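You operate a simulated robot arm through the tools that you are given. There is no shell and no other tool. Be economical: measure what you need, move in short steps, check, and stop when the job is done.

Carry out the task below with a simulated robot arm. There is one attempt and no reset: what you move stays moved.

## Task
Swing the spout to wash the mud and sand off the sink.
Fine: use the cold tap; spout back to the middle; tap off. What is to be rubbed or washed off counts as gone when no trace of it is left.
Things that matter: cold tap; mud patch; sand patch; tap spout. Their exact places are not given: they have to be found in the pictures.

Only the result counts: the job must be done as asked and must still hold three seconds after the hand-in. Knocking over, shifting, dropping, spilling or breaking anything else fails it.

## Robot
A 7-joint arm with a three-finger gripper on a trunk, on a base that drives. Base frame: it is fixed to the floor where the robot stands at the start and does not move with it; the origin is under the middle of the robot, x ahead of it, y to its left, z up. Readings come in m, degrees, newtons and seconds.
With the tool pointing down near the work surface it reaches from about 0.14 to 0.88 m from the robot's upright axis, wherever it stands. Its first joint turns from -166.0 to 166.0 degrees. Places, roughly: cold tap [0.8, -0.1, 0.9]; mud patch [0.7, 0.2, 0.6]; sand patch [0.7, -0.1, 0.6]; tap spout [0.8, 0, 1.1]. Payload 2.94 kg.
The TCP is the grasp point between the finger pads, 0.03 m short of the fingertips. In the tool frame z runs along the fingers and y along their closing line. The gripper opens to 0.132 m. The gripper's body begins 0.107 m behind the TCP.
Orientation is that of the tool frame in the base frame, as a unit quaternion [x, y, z, w]. With the fingers straight down and closing along the base's y, the tool's x points along the base's -x, its y along +y and its z along -z.

## Interface
- The arm moves only by the tool send_rows. Its argument "motion" is a list of rows, each a list of 3 entries, a list of its own where there are three numbers: the turn, a rotation vector about the tool's x, y, z in units of 4 degrees (1.0 is 4 degrees), then the shift along the tool's x, y, z in units of 25 mm (1.0 is 25 mm), then the closure, from 0 (fully open) to 1 (shut). In form: [[[wx, wy, wz], [dx, dy, dz], grip], ...]. A call has 1 to 10 rows; each row shifts and turns the commanded pose from where the row before left it, along the tool's axes as they then stand. A call with a number of a shift or a turn outside -1 to 1 is refused whole. Each row takes 0.2 s and may step no farther than 0.05 m and 8.6 degrees from the row before; otherwise, or with a gripper value out of range, the whole call is refused. Where a pose cannot be reached the arm comes as near as it can. A force on the tool above 40 N (or 10 N above the force at the start of the call, whichever is more), or a blocked arm, ends the call early, and 0.2 s more pass. The fingers move at their own pace and stop on an object; they squeeze with about 24 N. The grip force told is the motor's: it shows also when the fingers shut on nothing. Time passes only in rows, and 0.2 s behind the last, so rows that do not move let the fingers close. The reply holds the time, the measured pose of the TCP, the force on the tool along the base axes, the opening and the grip force, in the units named above and with some noise, with the torque about the TCP (base axes, N m) and any sound that the robot's microphone picked up.
- Cameras (640 x 400 px; columns grow to the right, rows downward): "scene" is now at [0.0413, 0.1574, 1.7451]; the picture's right is [-0.43, -0.90, 0.00], its down [-0.67, 0.32, -0.67] and it looks along [0.60, -0.29, -0.75] (base axes); focal length 294 px, centre (320, 200). "wrist" rides on the gripper at [0.072, 0.003, -0.144] in the tool frame; the picture's right is [-0.04, 1.00, 0.00], its down [-0.88, -0.04, -0.48] and it looks along [-0.47, -0.02, 0.88] (tool axes); focal length 256 px, centre (320, 200).
- grab_frame(camera): a new picture of that camera. It takes no simulated time.
- slide_trunk(by): slides the trunk up (or, below 0, down) by that many m; the arm and the scene camera ride with it, the base frame stays. It gives what a move gives, with no picture.
- base_move(legs): drives the robot by 1 to 6 legs, each [ahead, left, turn to the left] in m, m and degrees, along the robot's own axes; the way and the turn of a leg run together, so that a leg with both is an arc; at most 1.5 m and 180 degrees a leg. The arm and the cameras ride along, it lands a little off, and it stops where it bumps. It gives what a move gives.
- turn_head(pan, tilt): turns the head with the scene camera to pan (to the left, within 143 degrees either way) and tilt (down, from -29 to 69), counted from straight ahead of the robot. It gives what a move gives.
- point_at(camera, pixels): for up to 12 pixels [column, row] of the newest picture of that camera ("zoom" is the newest enlarged one), the place [x, y, z] in the base frame of the surface seen there, good to about 0.002 m. It takes no simulated time.
- enlarge(camera, box): a new picture of the part [left, top, right, bottom] of that camera's present view, enlarged. It takes no simulated time.
- close_job(): hands the job in; it is judged then, once.

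Keep the steps short. Do not move on a guess: measure, check each grasp and each placing, and mend mistakes. In all there are 80 turns and 68 pictures (those below and enlarged ones count). Leave the gripper open and the arm clear of the work at the hand-in unless told otherwise, and finish with a single line.

The tools are called after "Call:" as a command line: name --argument value ..., lists and objects as JSON in quotes. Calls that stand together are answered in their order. send_rows: Moves the arm, as the interface text tells. Its arguments: {"type":"object","properties":{"motion":{"type":"array"}},"required":["motion"]} The other tools are called the same way: slide_trunk (by) slides the trunk up or down; base_move (legs) drives the base; turn_head (pan, tilt) turns the head that bears the scene camera; grab_frame (camera) takes a picture; point_at (camera, pixels) gives the place of the surface under pixels of a picture; enlarge (camera, box) takes an enlarged picture of a part of a camera's view; close_job () hands the job in.

At the start:

```text
t: 0.0
ee_pos: [0.6361, -0.1642, 1.1662]
tool_rot: [-0.001, 1.0, -0.001, 0.0]
contact_force: [-0.6, -0.5, 0.5]
moment: [-0.01, 0.02, -0.01]
width: 0.1318
finger_force: 0.1
trunk travel left (down, up): [-0.25, 0.29]
robot x, y, heading: [0.0007, 0.001, -0.0]
head pan, tilt: [-25.4, 48.2]
```

scene: 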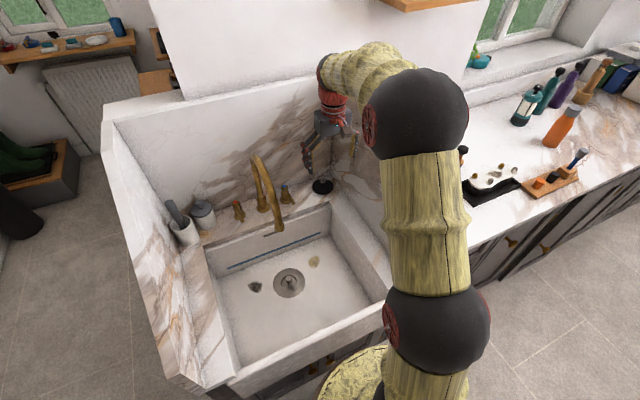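
wrist: 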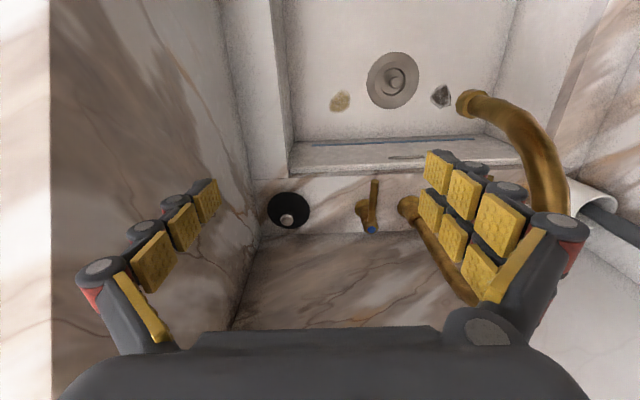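

I see the sink with the spout, two taps and two patches. I'll enlarge the tap area and measure places.

Call:
enlarge --camera "scene" --box '[200, 130, 360, 230]'

Call:
enlarge --camera "wrist" --box '[240, 30, 600, 255]'

Call:
point_at --camera "scene" --pixels '[[254, 287], [314, 262], [289, 282], [239, 210], [287, 194], [257, 160], [262, 185], [278, 229], [262, 207], [300, 325], [230, 240], [322, 208]]'

Call:
point_at --camera "wrist" --pixels '[[374, 185], [366, 210], [371, 229], [408, 205], [468, 103], [500, 108], [540, 150], [560, 200], [440, 96], [340, 101], [392, 80], [288, 219]]'

```text
4.00 times, centred on (280, 180) of scene
```

zoom: 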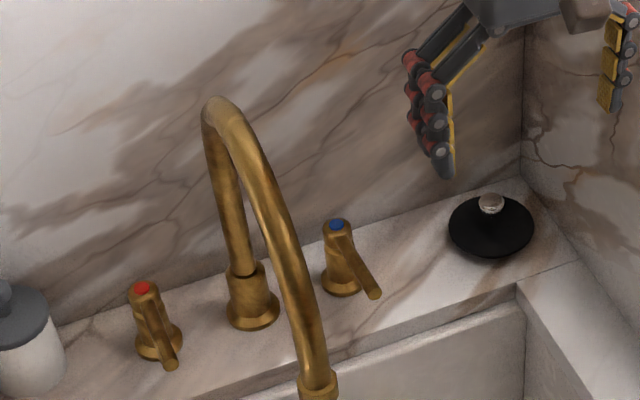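

```text
1.78 times, centred on (420, 142) of wrist
```

zoom: 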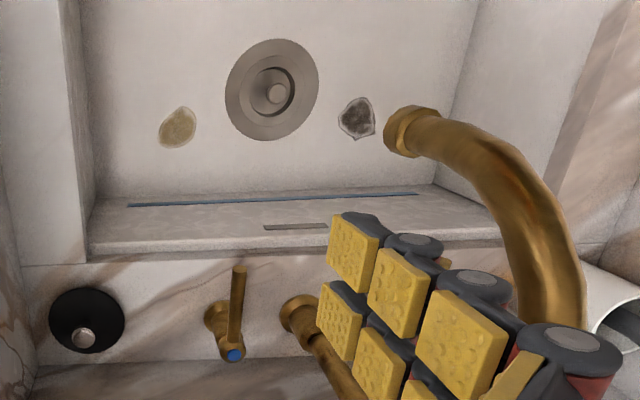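

```text
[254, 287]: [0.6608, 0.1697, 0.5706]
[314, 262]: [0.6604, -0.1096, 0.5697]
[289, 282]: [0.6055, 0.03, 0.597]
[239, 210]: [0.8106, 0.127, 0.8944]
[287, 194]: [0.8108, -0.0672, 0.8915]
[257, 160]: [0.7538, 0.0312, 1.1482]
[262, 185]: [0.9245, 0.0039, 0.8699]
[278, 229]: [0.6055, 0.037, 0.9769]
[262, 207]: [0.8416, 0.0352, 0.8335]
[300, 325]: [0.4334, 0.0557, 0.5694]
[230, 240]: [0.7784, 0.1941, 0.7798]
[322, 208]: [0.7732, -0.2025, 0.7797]
```

```text
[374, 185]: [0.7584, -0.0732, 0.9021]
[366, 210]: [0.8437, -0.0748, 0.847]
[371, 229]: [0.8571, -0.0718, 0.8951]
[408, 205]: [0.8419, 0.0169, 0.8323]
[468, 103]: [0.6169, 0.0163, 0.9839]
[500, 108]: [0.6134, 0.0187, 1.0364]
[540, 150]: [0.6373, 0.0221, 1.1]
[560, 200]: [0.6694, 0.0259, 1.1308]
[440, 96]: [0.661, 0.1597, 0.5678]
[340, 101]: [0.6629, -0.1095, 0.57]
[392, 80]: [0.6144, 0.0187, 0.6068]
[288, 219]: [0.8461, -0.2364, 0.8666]
```

Cold tap is the blue-capped one: lever from about (0.857,-0.073) to (0.757,-0.073) at z 0.90. Narrow the fingers and move above the lever.

Call:
send_rows --motion '[[[0, 0, 0], [-0.96, 0.56, 0], 0.6], [[0, 0, 0], [-0.96, 0.56, 0], 0.6], [[0, 0, 0], [-0.96, 0.56, 0], 0.6], [[0, 0, 0], [-0.96, 0.56, 0], 0.6], [[0, 0, 0], [-0.96, 0.56, 0], 0.6], [[0, 0, 0], [-0.96, 0.56, 0], 0.6], [[0, 0, 0], [0, 0, 0], 0.6]]'

Call:
grab_frame --camera "wrist"

Call:
grab_frame --camera "scene"

```text
t: 1.6
ee_pos: [0.7821, -0.0786, 1.1651]
tool_rot: [0.0, 1.0, 0.001, 0.0]
contact_force: [0.1, 0.5, -0.2]
moment: [-0.01, 0.01, -0.01]
width: 0.0528
finger_force: 0.0
trunk travel left (down, up): [-0.25, 0.29]
robot x, y, heading: [-0.0004, -0.0044, 0.1]
head pan, tilt: [-25.4, 48.2]
```

```text
63 pictures are left
```

wrist: 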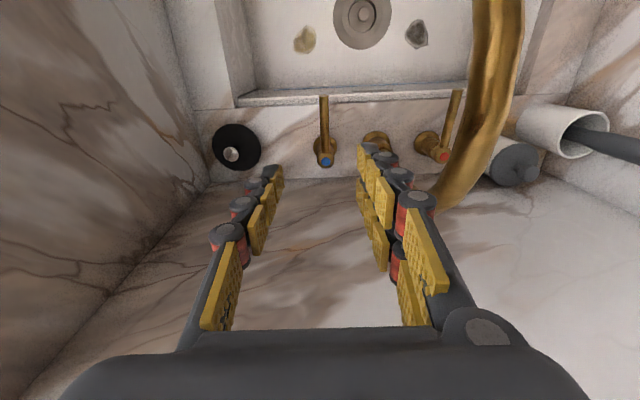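

```text
62 pictures are left
```

scene: 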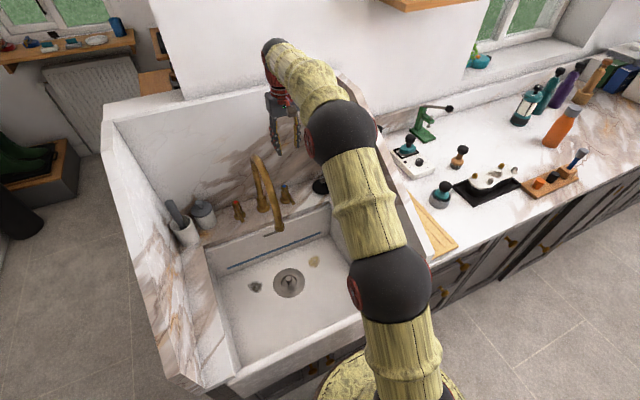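

The lever is between the fingers in the view (324,95)-(326,160). Measure it again.

Call:
point_at --camera "wrist" --pixels '[[324, 98], [324, 115], [325, 135], [326, 160], [318, 148], [300, 120], [300, 165], [385, 140], [485, 100], [465, 175]]'

Call:
enlarge --camera "wrist" --box '[240, 60, 400, 160]'

```text
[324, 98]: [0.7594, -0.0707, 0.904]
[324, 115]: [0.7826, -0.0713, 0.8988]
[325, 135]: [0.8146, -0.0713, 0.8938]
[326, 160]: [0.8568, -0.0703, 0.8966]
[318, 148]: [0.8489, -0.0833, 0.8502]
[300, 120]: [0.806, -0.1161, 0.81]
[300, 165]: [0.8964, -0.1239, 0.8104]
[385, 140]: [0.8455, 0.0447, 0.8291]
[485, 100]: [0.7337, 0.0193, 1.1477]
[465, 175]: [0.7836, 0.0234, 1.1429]
```

```text
4.00 times, centred on (320, 110) of wrist
```

zoom: 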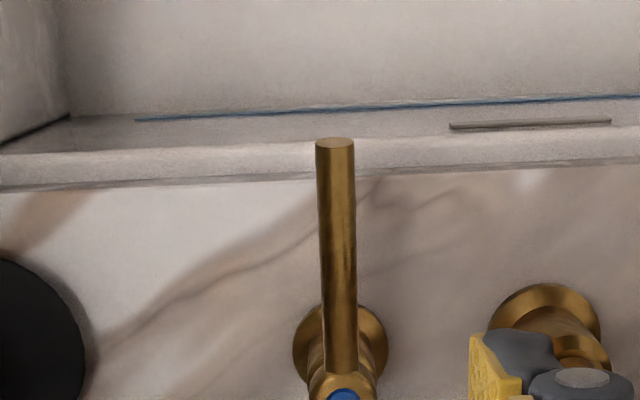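

Lever centre y≈-0.071, counter z 0.81. Descend to z≈0.90, straddling the lever.

Call:
send_rows --motion '[[[0, 0, 0], [0, 0, 1], 0.6], [[0, 0, 0], [0, 0, 1], 0.6], [[0, 0, 0], [0, 0, 1], 0.6], [[0, 0, 0], [0, 0, 1], 0.6], [[0, 0, 0], [0, 0, 1], 0.6], [[0, 0, 0], [0, 0, 1], 0.6], [[0, 0, 0], [0, 0, 1], 0.6], [[0, 0, 0], [0, 0, 1], 0.6], [[0, 0, 0], [0, 0, 1], 0.6], [[0, 0, 0], [0, 0.1, 1], 0.6]]'

Call:
send_rows --motion '[[[0, 0, 0], [0, 0, 0.6], 0.6], [[0, 0, 0], [0, 0, 0], 0.6]]'

Call:
grab_frame --camera "wrist"

Call:
enlarge --camera "scene" --box '[200, 130, 360, 230]'

```text
t: 3.8
ee_pos: [0.7818, -0.0785, 0.9157]
tool_rot: [-0.001, 1.0, 0.001, 0.0]
contact_force: [0.4, 0.0, 0.3]
moment: [0.0, -0.01, 0.0]
width: 0.0527
finger_force: 0.1
trunk travel left (down, up): [-0.25, 0.29]
robot x, y, heading: [-0.0003, -0.0008, -0.1]
head pan, tilt: [-25.4, 48.2]
```

```text
t: 4.4
ee_pos: [0.7803, -0.0784, 0.9007]
tool_rot: [0.0, 1.0, 0.0, 0.0]
contact_force: [0.8, -0.6, 0.8]
moment: [-0.02, 0.0, -0.04]
width: 0.0529
finger_force: 0.1
trunk travel left (down, up): [-0.25, 0.29]
robot x, y, heading: [0.004, -0.0042, 0.1]
head pan, tilt: [-25.4, 48.2]
```

```text
60 pictures are left
```

wrist: 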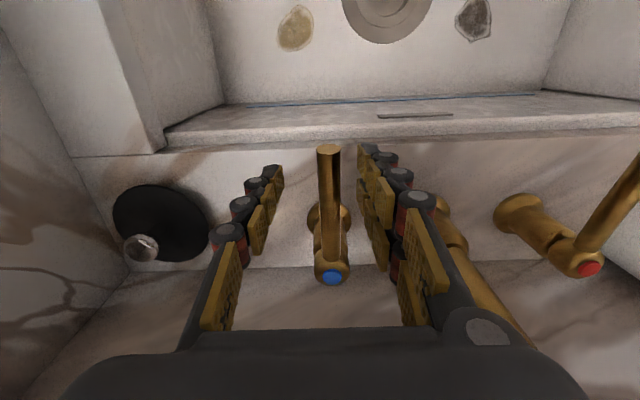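

```text
4.00 times, centred on (280, 180) of scene
```

zoom: 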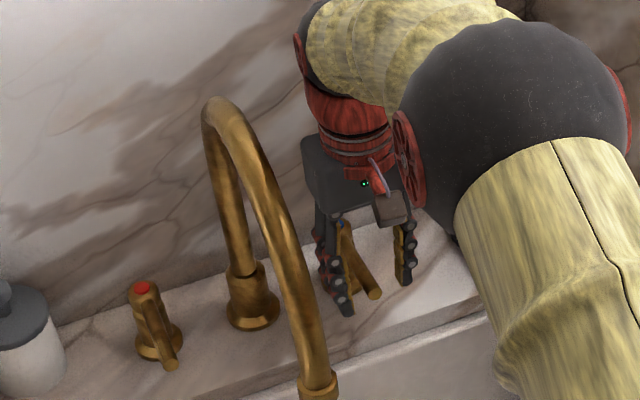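

The lever is straddled. Push gently toward -y and see whether it turns.

Call:
send_rows --motion '[[[0, 0, 0], [0, -0.4, 0], 0.6], [[0, 0, 0], [0, -0.4, 0], 0.6], [[0, 0, 0], [0, -0.3, 0], 0.6], [[0, 0, 0], [0, -0.3, 0], 0.6]]'

Call:
grab_frame --camera "wrist"

```text
t: 5.4
ee_pos: [0.7793, -0.1144, 0.9008]
tool_rot: [0.0, 1.0, 0.0, 0.0]
contact_force: [-0.8, 0.2, 0.4]
moment: [0.04, -0.01, 0.01]
width: 0.0529
finger_force: 0.1
trunk travel left (down, up): [-0.25, 0.29]
robot x, y, heading: [0.0017, 0.0048, 0.3]
head pan, tilt: [-25.4, 48.2]
```

```text
58 pictures are left
```

wrist: 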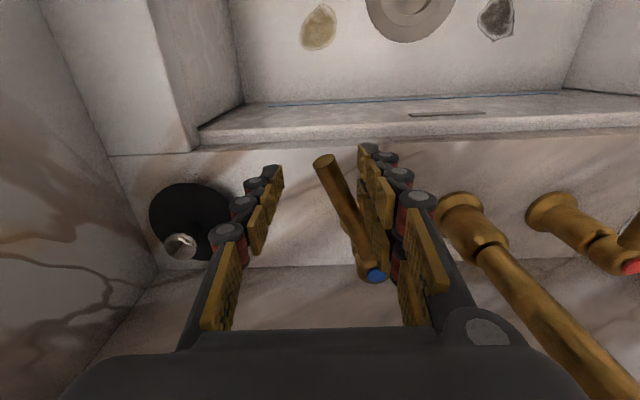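

The lever turns freely that way. Check for water.

Call:
grab_frame --camera "scene"

```text
57 pictures are left
```

scene: 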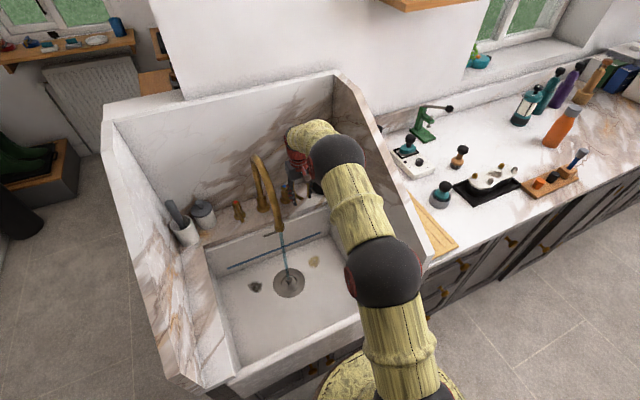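

Water runs. Open a bit more for better flow, then lift out.

Call:
send_rows --motion '[[[0, 0, 0], [0, -0.4, 0], 0.6], [[0, 0, 0], [-0.1, -0.4, 0], 0.6], [[0, 0, 0], [0, 0, 0], 0.6]]'

Call:
grab_frame --camera "wrist"

Call:
enlarge --camera "scene" --box '[200, 140, 360, 320]'

```text
t: 6.2
ee_pos: [0.7833, -0.1316, 0.8999]
tool_rot: [0.0, 1.0, 0.0, -0.001]
contact_force: [-0.8, 0.7, 0.7]
moment: [0.03, 0.02, 0.01]
width: 0.053
finger_force: 0.2
trunk travel left (down, up): [-0.25, 0.29]
robot x, y, heading: [-0.0018, 0.0023, 0.1]
head pan, tilt: [-25.4, 48.2]
```

```text
56 pictures are left
```

wrist: 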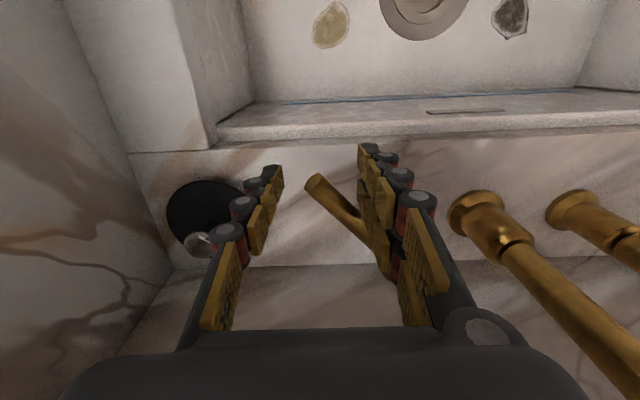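

```text
2.22 times, centred on (280, 230) of scene
```

zoom: 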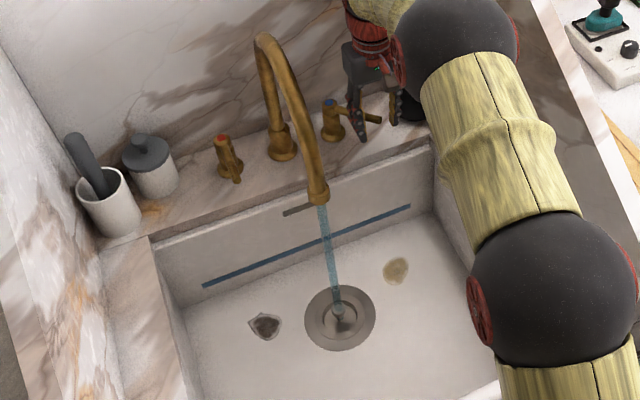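

Good flow. Lift to z≈1.22 straight up.

Call:
send_rows --motion '[[[0, 0, 0], [0, -0.2, -1], 0.6], [[0, 0, 0], [0, 0, -1], 0.6], [[0, 0, 0], [0, 0, -1], 0.6], [[0, 0, 0], [0, 0, -1], 0.6], [[0, 0, 0], [0, 0, -1], 0.6], [[0, 0, 0], [0, 0, -1], 0.6], [[0, 0, 0], [0, 0, -1], 0.6], [[0, 0, 0], [0, 0, -1], 0.6], [[0, 0, 0], [0, 0, -1], 0.6], [[0, 0, 0], [0, 0, -1], 0.6]]'

Call:
send_rows --motion '[[[0, 0, 0], [0.5, 0, -1], 0.6], [[0, 0, 0], [1, 0, -1], 0.6], [[0, 0, 0], [1, 0, -1], 0.6], [[0, 0, 0], [1, 1, 0], 0.6], [[0, 0, 0], [1, 1, 0], 0.6], [[0, 0, 0], [0, 1, 0], 0.6], [[0, 0, 0], [0, 1, 0], 0.6], [[0, 0, 0], [0, 1, 0], 0.6], [[0, 0, 0], [0, 1, 0], 0.6], [[0, 0, 0], [0, 0.6, 0], 0.6]]'

Call:
grab_frame --camera "wrist"

Call:
grab_frame --camera "scene"

```text
t: 8.4
ee_pos: [0.781, -0.1364, 1.1503]
tool_rot: [0.0, 1.0, 0.0, 0.0]
contact_force: [-0.3, 0.5, 0.5]
moment: [0.02, -0.02, -0.02]
width: 0.0527
finger_force: 0.1
trunk travel left (down, up): [-0.25, 0.29]
robot x, y, heading: [0.0013, 0.0051, -0.0]
head pan, tilt: [-25.4, 48.2]
```

```text
t: 10.6
ee_pos: [0.671, 0.0276, 1.2273]
tool_rot: [0.0, 1.0, 0.0, 0.0]
contact_force: [-0.5, 0.4, 0.6]
moment: [-0.04, 0.0, 0.0]
width: 0.0528
finger_force: 0.1
trunk travel left (down, up): [-0.25, 0.29]
robot x, y, heading: [0.0017, 0.0007, -0.1]
head pan, tilt: [-25.4, 48.2]
```

```text
54 pictures are left
```

wrist: 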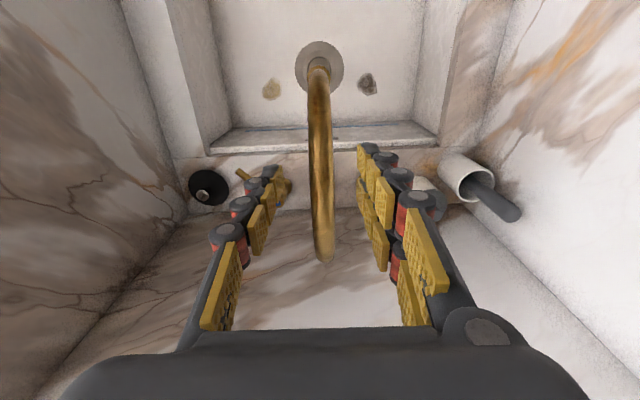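

```text
53 pictures are left
```

scene: 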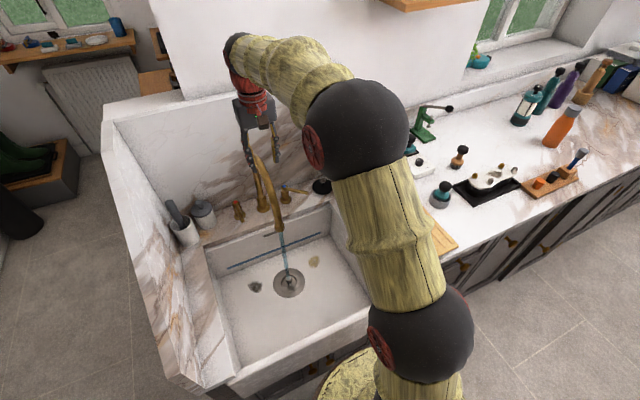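

The spout lies between the fingers. Measure its line to know the middle position.

Call:
point_at --camera "wrist" --pixels '[[318, 67], [318, 85], [320, 110], [321, 150], [323, 200], [324, 235], [325, 255], [271, 90], [368, 84]]'

Call:
send_rows --motion '[[[0, 0, 0], [0, 0, 1], 0.6], [[0, 0, 0], [0, 0, 1], 0.6], [[0, 0, 0], [0, 0, 1], 0.6], [[0, 0, 0], [0, 0, 1], 0.6], [[0, 0, 0], [0, 0, 0.5], 0.6], [[0, 0, 0], [0, 0, 0], 0.6]]'

Call:
grab_frame --camera "wrist"

```text
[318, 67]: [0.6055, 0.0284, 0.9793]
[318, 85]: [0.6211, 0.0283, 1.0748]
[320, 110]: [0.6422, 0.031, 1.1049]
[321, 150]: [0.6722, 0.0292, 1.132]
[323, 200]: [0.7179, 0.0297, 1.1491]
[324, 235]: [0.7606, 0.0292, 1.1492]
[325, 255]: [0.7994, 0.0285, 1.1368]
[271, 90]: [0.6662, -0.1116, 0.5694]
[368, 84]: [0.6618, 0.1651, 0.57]
```

```text
t: 12.0
ee_pos: [0.6704, 0.0274, 1.1147]
tool_rot: [0.0, 1.0, 0.0, 0.001]
contact_force: [-0.3, -0.2, 0.4]
moment: [0.0, 0.01, -0.02]
width: 0.0527
finger_force: 0.0
trunk travel left (down, up): [-0.25, 0.29]
robot x, y, heading: [0.0007, 0.0025, 0.1]
head pan, tilt: [-25.4, 48.2]
```

```text
52 pictures are left
```

wrist: 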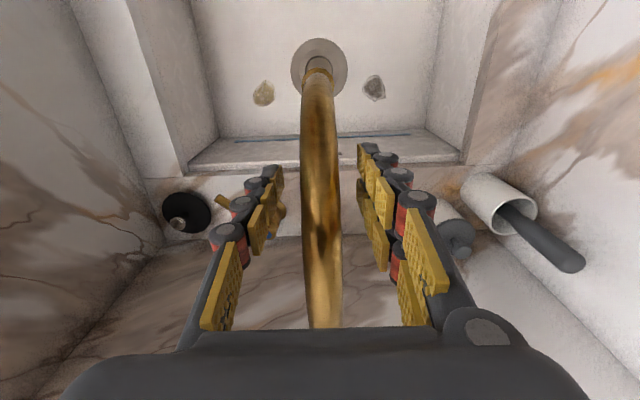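

Fingers straddle the spout. Narrow slightly to a loose cage and swing toward the mud (+y), following the arc about (0.842, 0.029).

Call:
send_rows --motion '[[[0, 0, 0], [0, 0, 0], 0.75], [[0, 0, 0], [0, 0, 0], 0.75], [[0, 0, 1], [-0.017, 0.48, 0], 0.75], [[0, 0, 1], [-0.017, 0.48, 0], 0.75], [[0, 0, 1], [-0.017, 0.48, 0], 0.75], [[0, 0, 1], [-0.017, 0.48, 0], 0.75], [[0, 0, 1], [-0.017, 0.48, 0], 0.75], [[0, 0, 1], [-0.017, 0.48, 0], 0.75], [[0, 0, 1], [-0.017, 0.48, 0], 0.75], [[0, 0, 1], [-0.017, 0.48, 0], 0.75]]'

Call:
grab_frame --camera "wrist"

Call:
enlarge --camera "scene" --box '[180, 130, 380, 330]'

```text
t: 14.2
ee_pos: [0.6971, 0.1198, 1.1133]
tool_rot: [0.277, 0.961, 0.001, 0.0]
contact_force: [0.5, -1.0, 0.2]
moment: [0.01, 0.01, -0.01]
width: 0.0331
finger_force: 0.1
trunk travel left (down, up): [-0.25, 0.29]
robot x, y, heading: [0.0043, 0.0008, 0.0]
head pan, tilt: [-25.4, 48.2]
```

```text
51 pictures are left
```

wrist: 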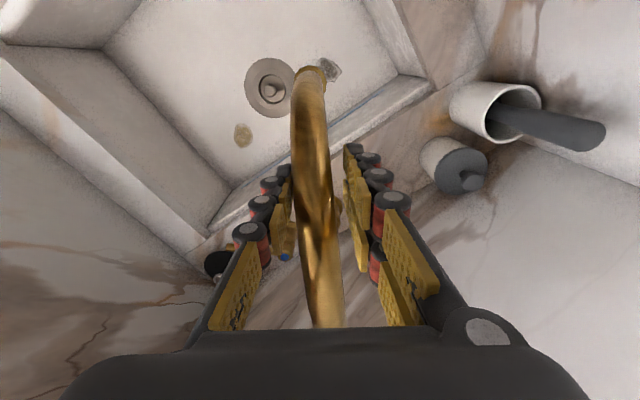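

```text
2.00 times, centred on (280, 230) of scene
```

zoom: 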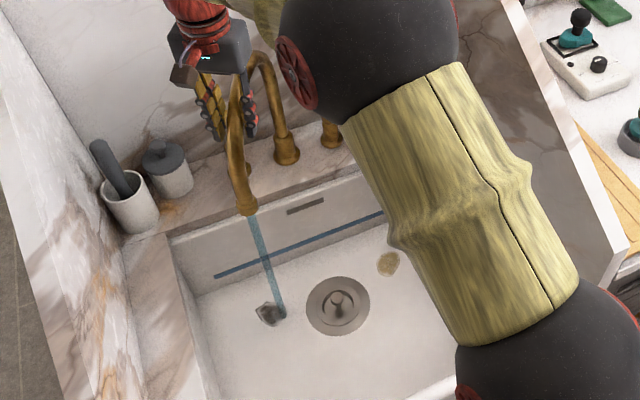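

The stream is just at the mud's edge. Swing on about 6° slowly with dwells.

Call:
send_rows --motion '[[[0, 0, 0.5], [-0.004, 0.24, 0], 0.75], [[0, 0, 0], [0, 0, 0], 0.75], [[0, 0, 0.5], [-0.004, 0.24, 0], 0.75], [[0, 0, 0], [0, 0, 0], 0.75], [[0, 0, 0.5], [-0.004, 0.24, 0], 0.75], [[0, 0, 0], [0, 0, 0], 0.75], [[0, 0, 0], [0, 0, 0], 0.75], [[0, 0, 0], [0, 0, 0], 0.75]]'

Call:
enlarge --camera "scene" --box '[220, 230, 340, 310]'

```text
t: 16.0
ee_pos: [0.7061, 0.1342, 1.1133]
tool_rot: [0.325, 0.946, -0.001, 0.0]
contact_force: [-0.3, -0.2, 0.3]
moment: [0.02, -0.01, 0.01]
width: 0.0329
finger_force: 0.0
trunk travel left (down, up): [-0.25, 0.29]
robot x, y, heading: [0.0011, -0.0003, 0.1]
head pan, tilt: [-25.4, 48.2]
```

```text
5.00 times, centred on (280, 270) of scene
```

zoom: 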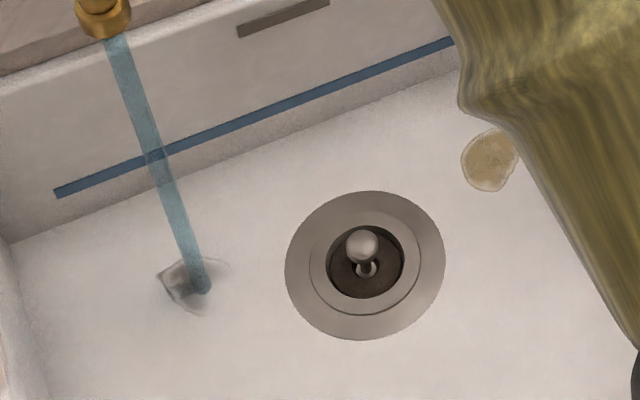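

The mud is washing off; its left side remains. Swing on about 6° more.

Call:
send_rows --motion '[[[0, 0, 0.5], [-0.004, 0.24, 0], 0.75], [[0, 0, 0], [0, 0, 0], 0.75], [[0, 0, 0], [0, 0, 0], 0.75], [[0, 0, 0.5], [-0.004, 0.24, 0], 0.75], [[0, 0, 0], [0, 0, 0], 0.75], [[0, 0, 0], [0, 0, 0], 0.75], [[0, 0, 0.5], [-0.004, 0.24, 0], 0.75], [[0, 0, 0], [0, 0, 0], 0.75], [[0, 0, 0], [0, 0, 0], 0.75], [[0, 0, 0], [0, 0, 0], 0.75]]'

Call:
enlarge --camera "scene" --box '[220, 230, 340, 310]'

```text
t: 18.2
ee_pos: [0.7186, 0.1467, 1.1141]
tool_rot: [0.374, 0.927, -0.001, 0.0]
contact_force: [0.5, -0.6, -0.3]
moment: [0.01, -0.01, 0.02]
width: 0.0331
finger_force: 0.1
trunk travel left (down, up): [-0.25, 0.29]
robot x, y, heading: [0.0019, -0.0004, -0.1]
head pan, tilt: [-25.4, 48.2]
```

```text
5.00 times, centred on (280, 270) of scene
```

zoom: 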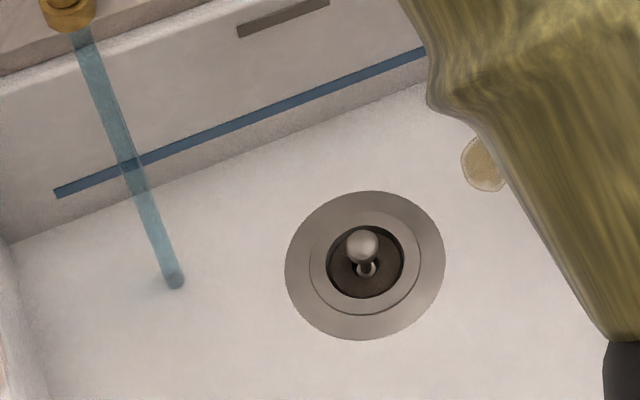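

Almost all gone. Dwell a little, then swing back slowly over the spot, and check for traces.

Call:
send_rows --motion '[[[0, 0, 0], [0, 0, 0], 0.75], [[0, 0, 0], [0, 0, 0], 0.75], [[0, 0, -1], [-0.017, -0.48, 0], 0.75], [[0, 0, 0], [0, 0, 0], 0.75], [[0, 0, -1], [-0.017, -0.48, 0], 0.75], [[0, 0, 0], [0, 0, 0], 0.75], [[0, 0, -1], [-0.017, -0.48, 0], 0.75], [[0, 0, -1], [-0.017, -0.48, 0], 0.75], [[0, 0, -1], [-0.017, -0.48, 0], 0.75], [[0, 0, -1], [-0.017, -0.48, 0], 0.75]]'

Call:
enlarge --camera "scene" --box '[220, 230, 340, 310]'

Call:
enlarge --camera "scene" --box '[234, 272, 274, 302]'

```text
t: 20.4
ee_pos: [0.6827, 0.087, 1.1147]
tool_rot: [0.173, 0.985, -0.001, 0.0]
contact_force: [0.0, -0.4, -0.3]
moment: [-0.01, 0.01, 0.03]
width: 0.0328
finger_force: 0.1
trunk travel left (down, up): [-0.25, 0.29]
robot x, y, heading: [0.0003, 0.0023, 0.1]
head pan, tilt: [-25.4, 48.2]
```

```text
5.00 times, centred on (280, 270) of scene
```

zoom: 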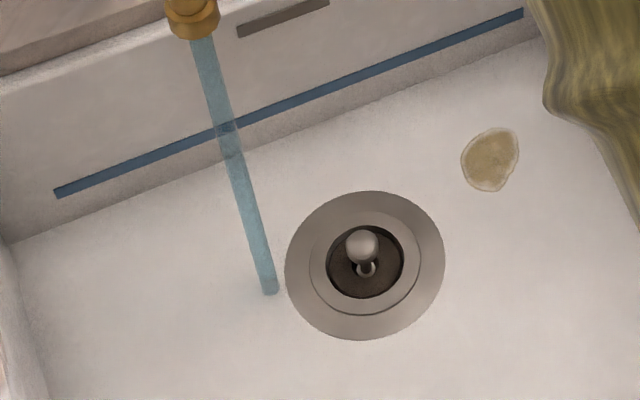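

```text
13.33 times, centred on (254, 287) of scene
```

zoom: 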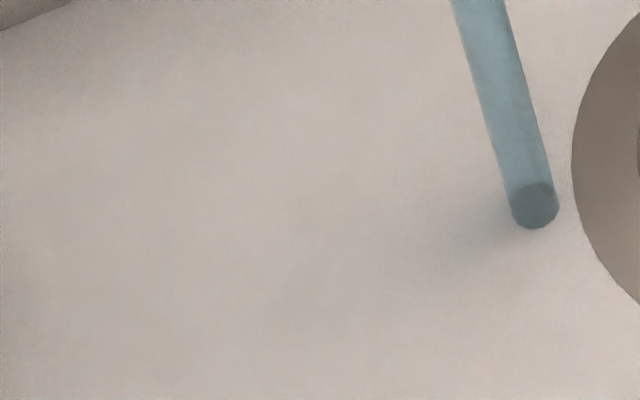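

Mud looks clean. Swing across toward the sand.

Call:
send_rows --motion '[[[0, 0, -1], [-0.017, -0.48, 0], 0.75], [[0, 0, -1], [-0.017, -0.48, 0], 0.75], [[0, 0, -1], [-0.017, -0.48, 0], 0.75], [[0, 0, -1], [-0.017, -0.48, 0], 0.75], [[0, 0, -1], [-0.017, -0.48, 0], 0.75], [[0, 0, -1], [-0.017, -0.48, 0], 0.75], [[0, 0, -1], [-0.017, -0.48, 0], 0.75], [[0, 0, -1], [-0.017, -0.48, 0], 0.75], [[0, 0, -1], [-0.017, -0.48, 0], 0.75], [[0, 0, -1], [-0.017, -0.48, 0], 0.75]]'

Call:
send_rows --motion '[[[0, 0, -1], [-0.017, -0.48, 0], 0.75], [[0, 0, -1], [-0.017, -0.48, 0], 0.75], [[0, 0, -0.5], [-0.004, -0.24, 0], 0.75], [[0, 0, 0], [0, 0, 0], 0.75], [[0, 0, 0], [0, 0, 0], 0.75], [[0, 0, -0.5], [-0.004, -0.24, 0], 0.75], [[0, 0, 0], [0, 0, 0], 0.75], [[0, 0, 0], [0, 0, 0], 0.75]]'

Call:
grab_frame --camera "wrist"

Call:
grab_frame --camera "scene"

```text
t: 22.6
ee_pos: [0.6785, -0.0319, 1.1131]
tool_rot: [-0.174, 0.985, 0.0, -0.001]
contact_force: [0.0, 0.3, -0.3]
moment: [-0.04, 0.0, 0.0]
width: 0.0332
finger_force: 0.1
trunk travel left (down, up): [-0.25, 0.29]
robot x, y, heading: [0.001, 0.0018, 0.3]
head pan, tilt: [-25.4, 48.2]
```

```text
t: 24.4
ee_pos: [0.695, -0.0628, 1.1137]
tool_rot: [-0.276, 0.961, 0.0, -0.001]
contact_force: [0.2, 0.8, 0.9]
moment: [-0.01, -0.01, 0.01]
width: 0.0333
finger_force: 0.1
trunk travel left (down, up): [-0.25, 0.29]
robot x, y, heading: [-0.0009, 0.0021, 0.1]
head pan, tilt: [-25.4, 48.2]
```

```text
45 pictures are left
```

wrist: 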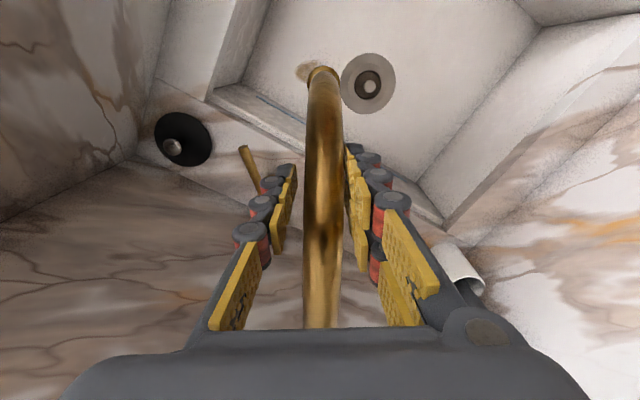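

```text
44 pictures are left
```

scene: 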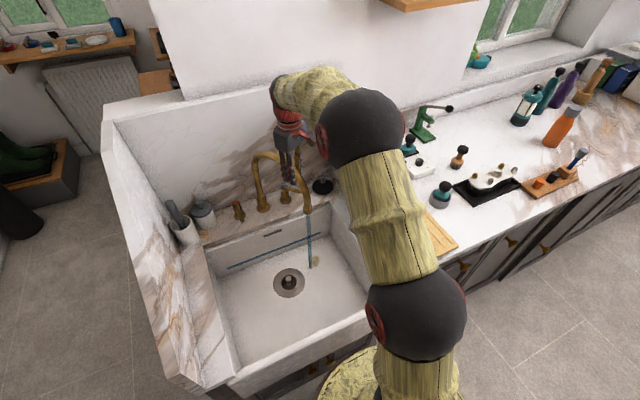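

The stream now meets the sand's inner edge. Continue slowly across it.

Call:
send_rows --motion '[[[0, 0, -0.5], [-0.004, -0.24, 0], 0.75], [[0, 0, 0], [0, 0, 0], 0.75], [[0, 0, 0], [0, 0, 0], 0.75], [[0, 0, -0.5], [-0.004, -0.24, 0], 0.75], [[0, 0, 0], [0, 0, 0], 0.75], [[0, 0, 0], [0, 0, 0], 0.75], [[0, 0, -0.5], [-0.004, -0.24, 0], 0.75], [[0, 0, 0], [0, 0, 0], 0.75], [[0, 0, 0], [0, 0, 0], 0.75], [[0, 0, 0], [0, 0, 0], 0.75]]'

Call:
enlarge --camera "scene" --box '[250, 220, 370, 300]'

```text
t: 26.6
ee_pos: [0.7059, -0.0788, 1.1128]
tool_rot: [-0.326, 0.945, 0.0, -0.001]
contact_force: [-0.4, 0.0, 0.1]
moment: [0.0, 0.01, 0.02]
width: 0.0331
finger_force: 0.1
trunk travel left (down, up): [-0.25, 0.29]
robot x, y, heading: [0.0032, -0.0011, -0.0]
head pan, tilt: [-25.4, 48.2]
```

```text
5.00 times, centred on (310, 260) of scene
```

zoom: 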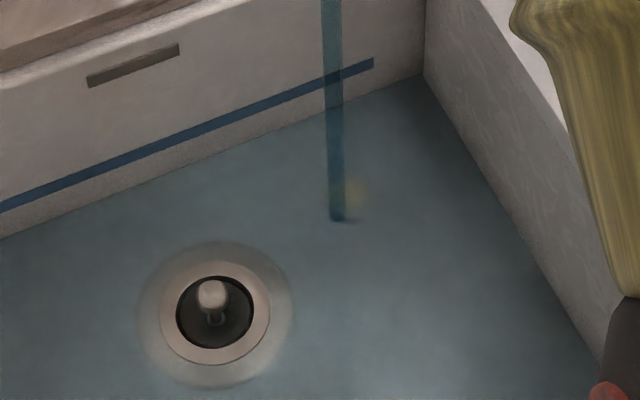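

Water is pooling; sand nearly gone. Continue over the rest.

Call:
send_rows --motion '[[[0, 0, -0.5], [-0.004, -0.24, 0], 0.75], [[0, 0, 0], [0, 0, 0], 0.75], [[0, 0, -0.5], [-0.004, -0.24, 0], 0.75], [[0, 0, 0], [0, 0, 0], 0.75], [[0, 0, -0.5], [-0.004, -0.24, 0], 0.75], [[0, 0, 0], [0, 0, 0], 0.75], [[0, 0, 0], [0, 0, 0], 0.75]]'

Call:
enlarge --camera "scene" --box '[220, 220, 370, 320]'

Call:
point_at --camera "zoom" --pixels '[[300, 180], [150, 260], [450, 330], [380, 30]]'

```text
t: 28.2
ee_pos: [0.7176, -0.0907, 1.115]
tool_rot: [-0.374, 0.927, 0.0, 0.0]
contact_force: [-0.8, -0.1, 0.6]
moment: [-0.02, 0.02, 0.01]
width: 0.0331
finger_force: 0.0
trunk travel left (down, up): [-0.25, 0.29]
robot x, y, heading: [-0.0017, 0.0025, 0.0]
head pan, tilt: [-25.4, 48.2]
```

```text
4.00 times, centred on (295, 270) of scene
```

zoom: 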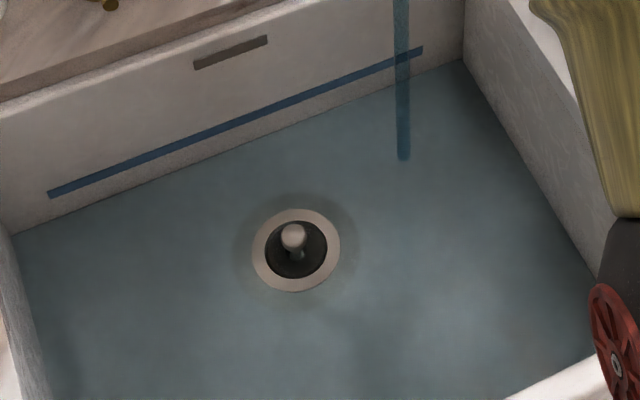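

```text
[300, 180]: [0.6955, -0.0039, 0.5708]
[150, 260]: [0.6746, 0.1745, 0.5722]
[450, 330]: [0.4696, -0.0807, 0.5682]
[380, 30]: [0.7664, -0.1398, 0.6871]
```

Sand not visible. Swing back, slowly over the spot first.

Call:
send_rows --motion '[[[0, 0, 1], [-0.017, 0.48, 0], 0.75], [[0, 0, 0], [0, 0, 0], 0.75], [[0, 0, 1], [-0.017, 0.48, 0], 0.75], [[0, 0, 0], [0, 0, 0], 0.75], [[0, 0, 1], [-0.017, 0.48, 0], 0.75], [[0, 0, 1], [-0.017, 0.48, 0], 0.75], [[0, 0, 1], [-0.017, 0.48, 0], 0.75], [[0, 0, 1], [-0.017, 0.48, 0], 0.75], [[0, 0, 1], [-0.017, 0.48, 0], 0.75]]'

Call:
enlarge --camera "scene" --box '[220, 220, 370, 320]'

```text
t: 30.2
ee_pos: [0.6755, -0.0194, 1.1142]
tool_rot: [-0.138, 0.99, 0.0, 0.0]
contact_force: [0.4, 0.2, -0.2]
moment: [0.01, 0.01, -0.01]
width: 0.0331
finger_force: 0.0
trunk travel left (down, up): [-0.25, 0.29]
robot x, y, heading: [-0.0006, 0.0011, -0.2]
head pan, tilt: [-25.4, 48.2]
```

```text
4.00 times, centred on (295, 270) of scene
```

zoom: 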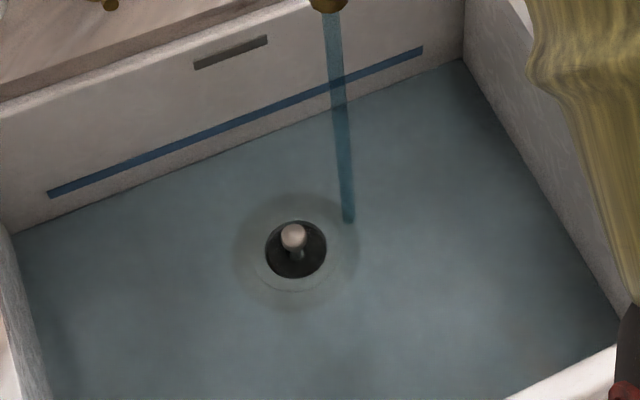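

Both spots look clean. Bring the spout to the middle and close on it briefly to centre it.

Call:
send_rows --motion '[[[0, 0, 1], [-0.017, 0.48, 0], 0.75], [[0, 0, 1], [-0.017, 0.48, 0], 0.75], [[0, 0, 1], [-0.017, 0.48, 0], 0.75], [[0, 0, 1], [-0.017, 0.5, 0], 0.75], [[0, 0, 0], [0, 0, 0], 0.83], [[0, 0, 0], [0, 0, 0], 0.85], [[0, 0, 0], [0, 0, 0], 0.6], [[0, 0, 0], [0, 0, 0], 0.6]]'

Call:
grab_frame --camera "wrist"

Call:
point_at --camera "wrist" --pixels '[[318, 75], [319, 110], [321, 150], [322, 200], [323, 260]]'

```text
t: 32.0
ee_pos: [0.6706, 0.0276, 1.114]
tool_rot: [0.0, 1.0, 0.0, 0.0]
contact_force: [0.2, 1.0, 0.6]
moment: [0.02, 0.01, 0.01]
width: 0.0531
finger_force: 0.0
trunk travel left (down, up): [-0.25, 0.29]
robot x, y, heading: [0.0012, 0.0, 0.1]
head pan, tilt: [-25.4, 48.2]
```

```text
40 pictures are left
```

wrist: 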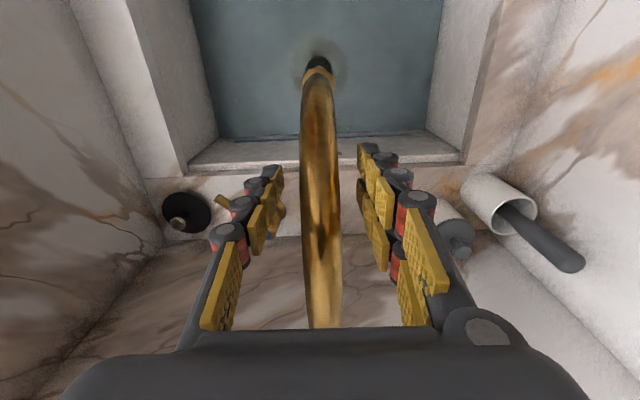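

```text
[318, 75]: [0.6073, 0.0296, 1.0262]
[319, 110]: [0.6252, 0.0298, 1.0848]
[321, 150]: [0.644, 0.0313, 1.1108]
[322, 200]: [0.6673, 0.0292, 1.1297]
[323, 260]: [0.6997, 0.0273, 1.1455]
```

Spout is back at y≈0.029. Lift and go back over the cold tap lever.

Call:
send_rows --motion '[[[0, 0, 0], [0, 0, -1], 0.6], [[0, 0, 0], [0, 0, -1], 0.6], [[0, 0, 0], [0, 0, -1], 0.6], [[0, 0, 0], [0, 0, -1], 0.6], [[0, 0, 0], [0, -1, -0.5], 0.6], [[0, 0, 0], [0, -1, 0], 0.6], [[0, 0, 0], [0, -1, 0], 0.6], [[0, 0, 0], [0, -1, 0], 0.6], [[0, 0, 0], [-1, -1, 0], 0.6], [[0, 0, 0], [-1, -1, 0], 0.6]]'

Call:
send_rows --motion '[[[0, 0, 0], [-1, -0.6, 0], 0.6], [[0, 0, 0], [-1, 0, 1], 0.6], [[0, 0, 0], [-0.4, 0, 1], 0.6], [[0, 0, 0], [0, 0, 1], 0.6], [[0, 0, 0], [0, 0, 0], 0.6]]'

Call:
grab_frame --camera "wrist"

```text
t: 34.2
ee_pos: [0.7193, -0.1216, 1.2249]
tool_rot: [0.0, 1.0, -0.001, -0.002]
contact_force: [0.4, -0.7, -0.1]
moment: [-0.01, 0.01, 0.01]
width: 0.0527
finger_force: 0.1
trunk travel left (down, up): [-0.25, 0.29]
robot x, y, heading: [0.0052, 0.0018, -0.0]
head pan, tilt: [-25.4, 48.2]
```

```text
t: 35.4
ee_pos: [0.778, -0.1373, 1.1518]
tool_rot: [0.001, 1.0, 0.0, 0.0]
contact_force: [0.2, 0.4, 0.1]
moment: [-0.01, 0.01, -0.01]
width: 0.0527
finger_force: 0.1
trunk travel left (down, up): [-0.25, 0.29]
robot x, y, heading: [-0.0007, -0.0024, -0.1]
head pan, tilt: [-25.4, 48.2]
```

```text
39 pictures are left
```

wrist: 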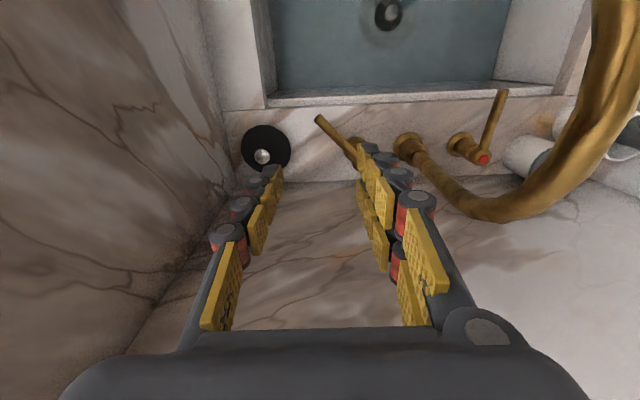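

Call:
point_at --camera "wrist" --pixels '[[319, 119], [332, 130], [345, 141], [355, 150], [265, 155]]'

```text
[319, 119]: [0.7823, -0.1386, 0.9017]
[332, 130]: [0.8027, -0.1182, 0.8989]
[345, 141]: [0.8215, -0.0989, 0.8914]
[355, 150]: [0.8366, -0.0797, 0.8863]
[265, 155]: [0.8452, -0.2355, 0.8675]
```

Lever stands at 45°, tip (0.782,-0.139). Yaw the tool -44° and centre over (0.796,-0.124).

Call:
send_rows --motion '[[[0, 0, -1], [-0.72, 0.52, 0], 0.6], [[0, 0, -1], [0, 0, 0], 0.6], [[0, 0, -1], [0, 0, 0], 0.6], [[0, 0, -1], [0, 0, 0], 0.6], [[0, 0, -1], [0, 0, 0], 0.6], [[0, 0, -1], [0, 0, 0], 0.6], [[0, 0, -1], [0, 0, 0], 0.6], [[0, 0, -1], [0, 0, 0], 0.6], [[0, 0, -1], [0, 0, 0], 0.6], [[0, 0, -1], [0, 0, 0], 0.6]]'

Call:
send_rows --motion '[[[0, 0, -1], [0, 0, 1], 0.6], [[0, 0, 0], [0, 0, 1], 0.6], [[0, 0, 0], [0, 0, 1], 0.6], [[0, 0, 0], [0, 0, 0], 0.6]]'

Call:
grab_frame --camera "wrist"

Call:
grab_frame --camera "scene"

```text
t: 37.6
ee_pos: [0.7973, -0.1247, 1.1507]
tool_rot: [-0.343, 0.939, 0.0, 0.0]
contact_force: [0.4, 0.7, 1.0]
moment: [0.04, -0.02, -0.01]
width: 0.0528
finger_force: 0.0
trunk travel left (down, up): [-0.25, 0.29]
robot x, y, heading: [0.0002, 0.0013, -0.2]
head pan, tilt: [-25.4, 48.2]
```

```text
t: 38.6
ee_pos: [0.7979, -0.1231, 1.077]
tool_rot: [-0.374, 0.927, 0.0, -0.001]
contact_force: [0.3, -0.8, 0.5]
moment: [-0.03, 0.0, 0.02]
width: 0.0529
finger_force: 0.1
trunk travel left (down, up): [-0.25, 0.29]
robot x, y, heading: [0.0005, -0.0, -0.0]
head pan, tilt: [-25.4, 48.2]
```

```text
38 pictures are left
```

wrist: 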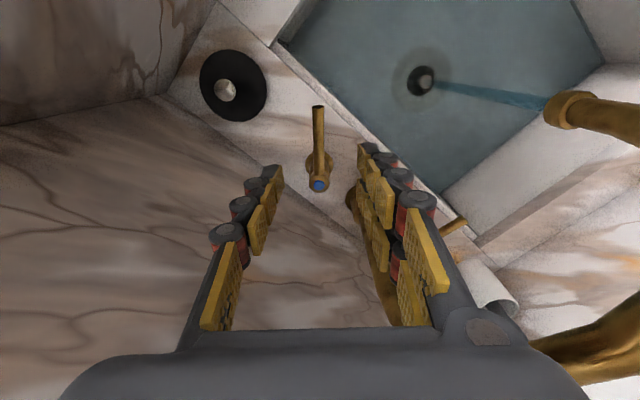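

```text
37 pictures are left
```

scene: 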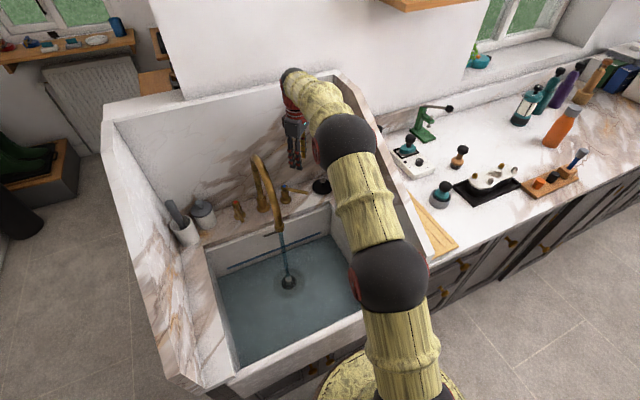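

Lever is aligned between the fingers. Descend, narrow, and swing it back to closed.

Call:
send_rows --motion '[[[0, 0, 0], [0, 0, 1], 0.6], [[0, 0, 0], [0, 0, 1], 0.6], [[0, 0, 0], [0, 0, 1], 0.6], [[0, 0, 0], [0, 0, 1], 0.6], [[0, 0, 0], [0, 0, 1], 0.6], [[0, 0, 0], [0, 0, 1], 0.6], [[0, 0, 0], [0, 0, 1], 0.65], [[0, 0, 0], [0, 0, 0], 0.82], [[0, 0, 0], [0, 0, 0], 0.82]]'

Call:
send_rows --motion '[[[0, 0, 1], [-0.007, 0.204, 0], 0.85], [[0, 0, 1], [-0.007, 0.204, 0], 0.85], [[0, 0, 1], [-0.007, 0.204, 0], 0.85], [[0, 0, 1], [-0.007, 0.204, 0], 0.85], [[0, 0, 1], [-0.007, 0.204, 0], 0.85], [[0, 0, 1], [-0.007, 0.204, 0], 0.85], [[0, 0, 1], [-0.007, 0.204, 0], 0.85], [[0, 0, 1], [-0.007, 0.204, 0], 0.85], [[0, 0, 1], [-0.007, 0.204, 0], 0.85]]'

Call:
grab_frame --camera "wrist"

Call:
grab_frame --camera "scene"

```text
t: 40.6
ee_pos: [0.7952, -0.1239, 0.901]
tool_rot: [-0.375, 0.927, 0.0, -0.001]
contact_force: [-1.1, -0.5, 0.0]
moment: [0.02, -0.04, 0.0]
width: 0.0239
finger_force: 0.6
trunk travel left (down, up): [-0.25, 0.29]
robot x, y, heading: [0.0011, 0.0019, 0.0]
head pan, tilt: [-25.4, 48.2]
```

```text
t: 42.6
ee_pos: [0.7774, -0.0825, 0.9007]
tool_rot: [-0.069, 0.998, 0.0, 0.0]
contact_force: [-0.9, 0.0, 0.4]
moment: [0.01, 0.04, -0.03]
width: 0.0204
finger_force: 0.2
trunk travel left (down, up): [-0.25, 0.29]
robot x, y, heading: [0.0019, 0.0009, -0.4]
head pan, tilt: [-25.4, 48.2]
```

```text
36 pictures are left
```

wrist: 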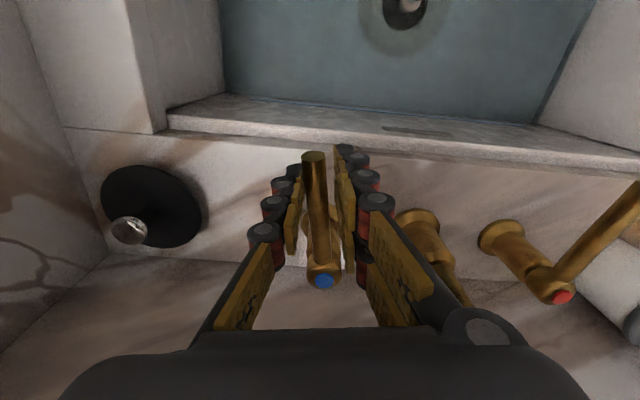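

```text
35 pictures are left
```

scene: 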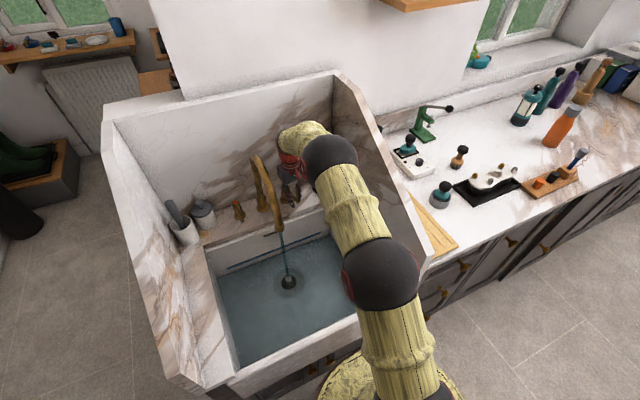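

Still a thin stream. Continue to closed and a touch past.

Call:
send_rows --motion '[[[0, 0, 1], [-0.007, 0.204, 0], 0.85], [[0, 0, 1], [-0.007, 0.204, 0], 0.85], [[0, 0, 0], [0, 0.15, 0], 0.85], [[0, 0, 0], [0, 0.1, 0], 0.85], [[0, 0, 0], [0, 0.05, 0], 0.85]]'

Call:
grab_frame --camera "wrist"

Call:
enlarge --camera "scene" --box '[200, 140, 360, 320]'

```text
t: 43.8
ee_pos: [0.7778, -0.0663, 0.9012]
tool_rot: [0.001, 1.0, 0.0, 0.0]
contact_force: [0.6, -6.9, -2.4]
moment: [-0.02, -0.05, -0.05]
width: 0.0246
finger_force: 3.2
trunk travel left (down, up): [-0.25, 0.29]
robot x, y, heading: [-0.0007, 0.0024, -0.1]
head pan, tilt: [-25.4, 48.2]
```

```text
34 pictures are left
```

wrist: 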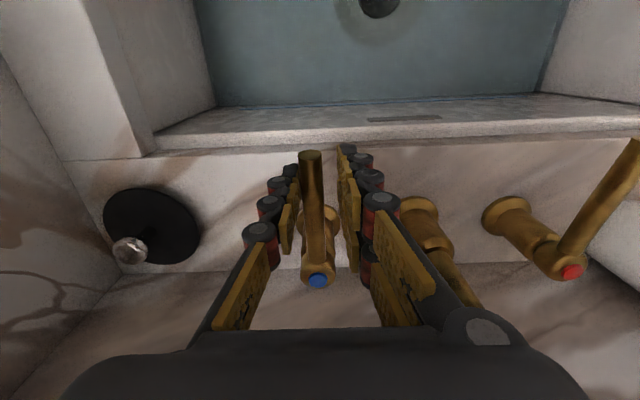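

```text
2.22 times, centred on (280, 230) of scene
```

zoom: 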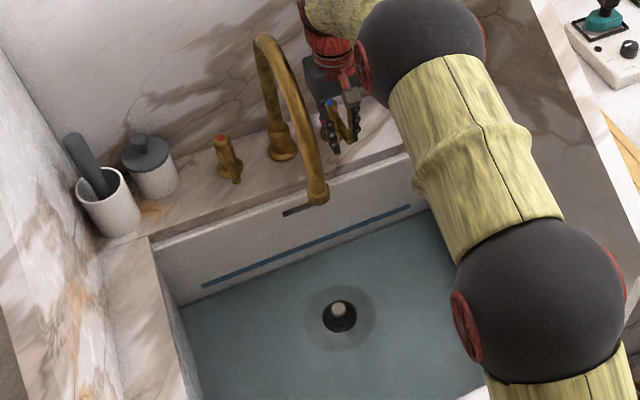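

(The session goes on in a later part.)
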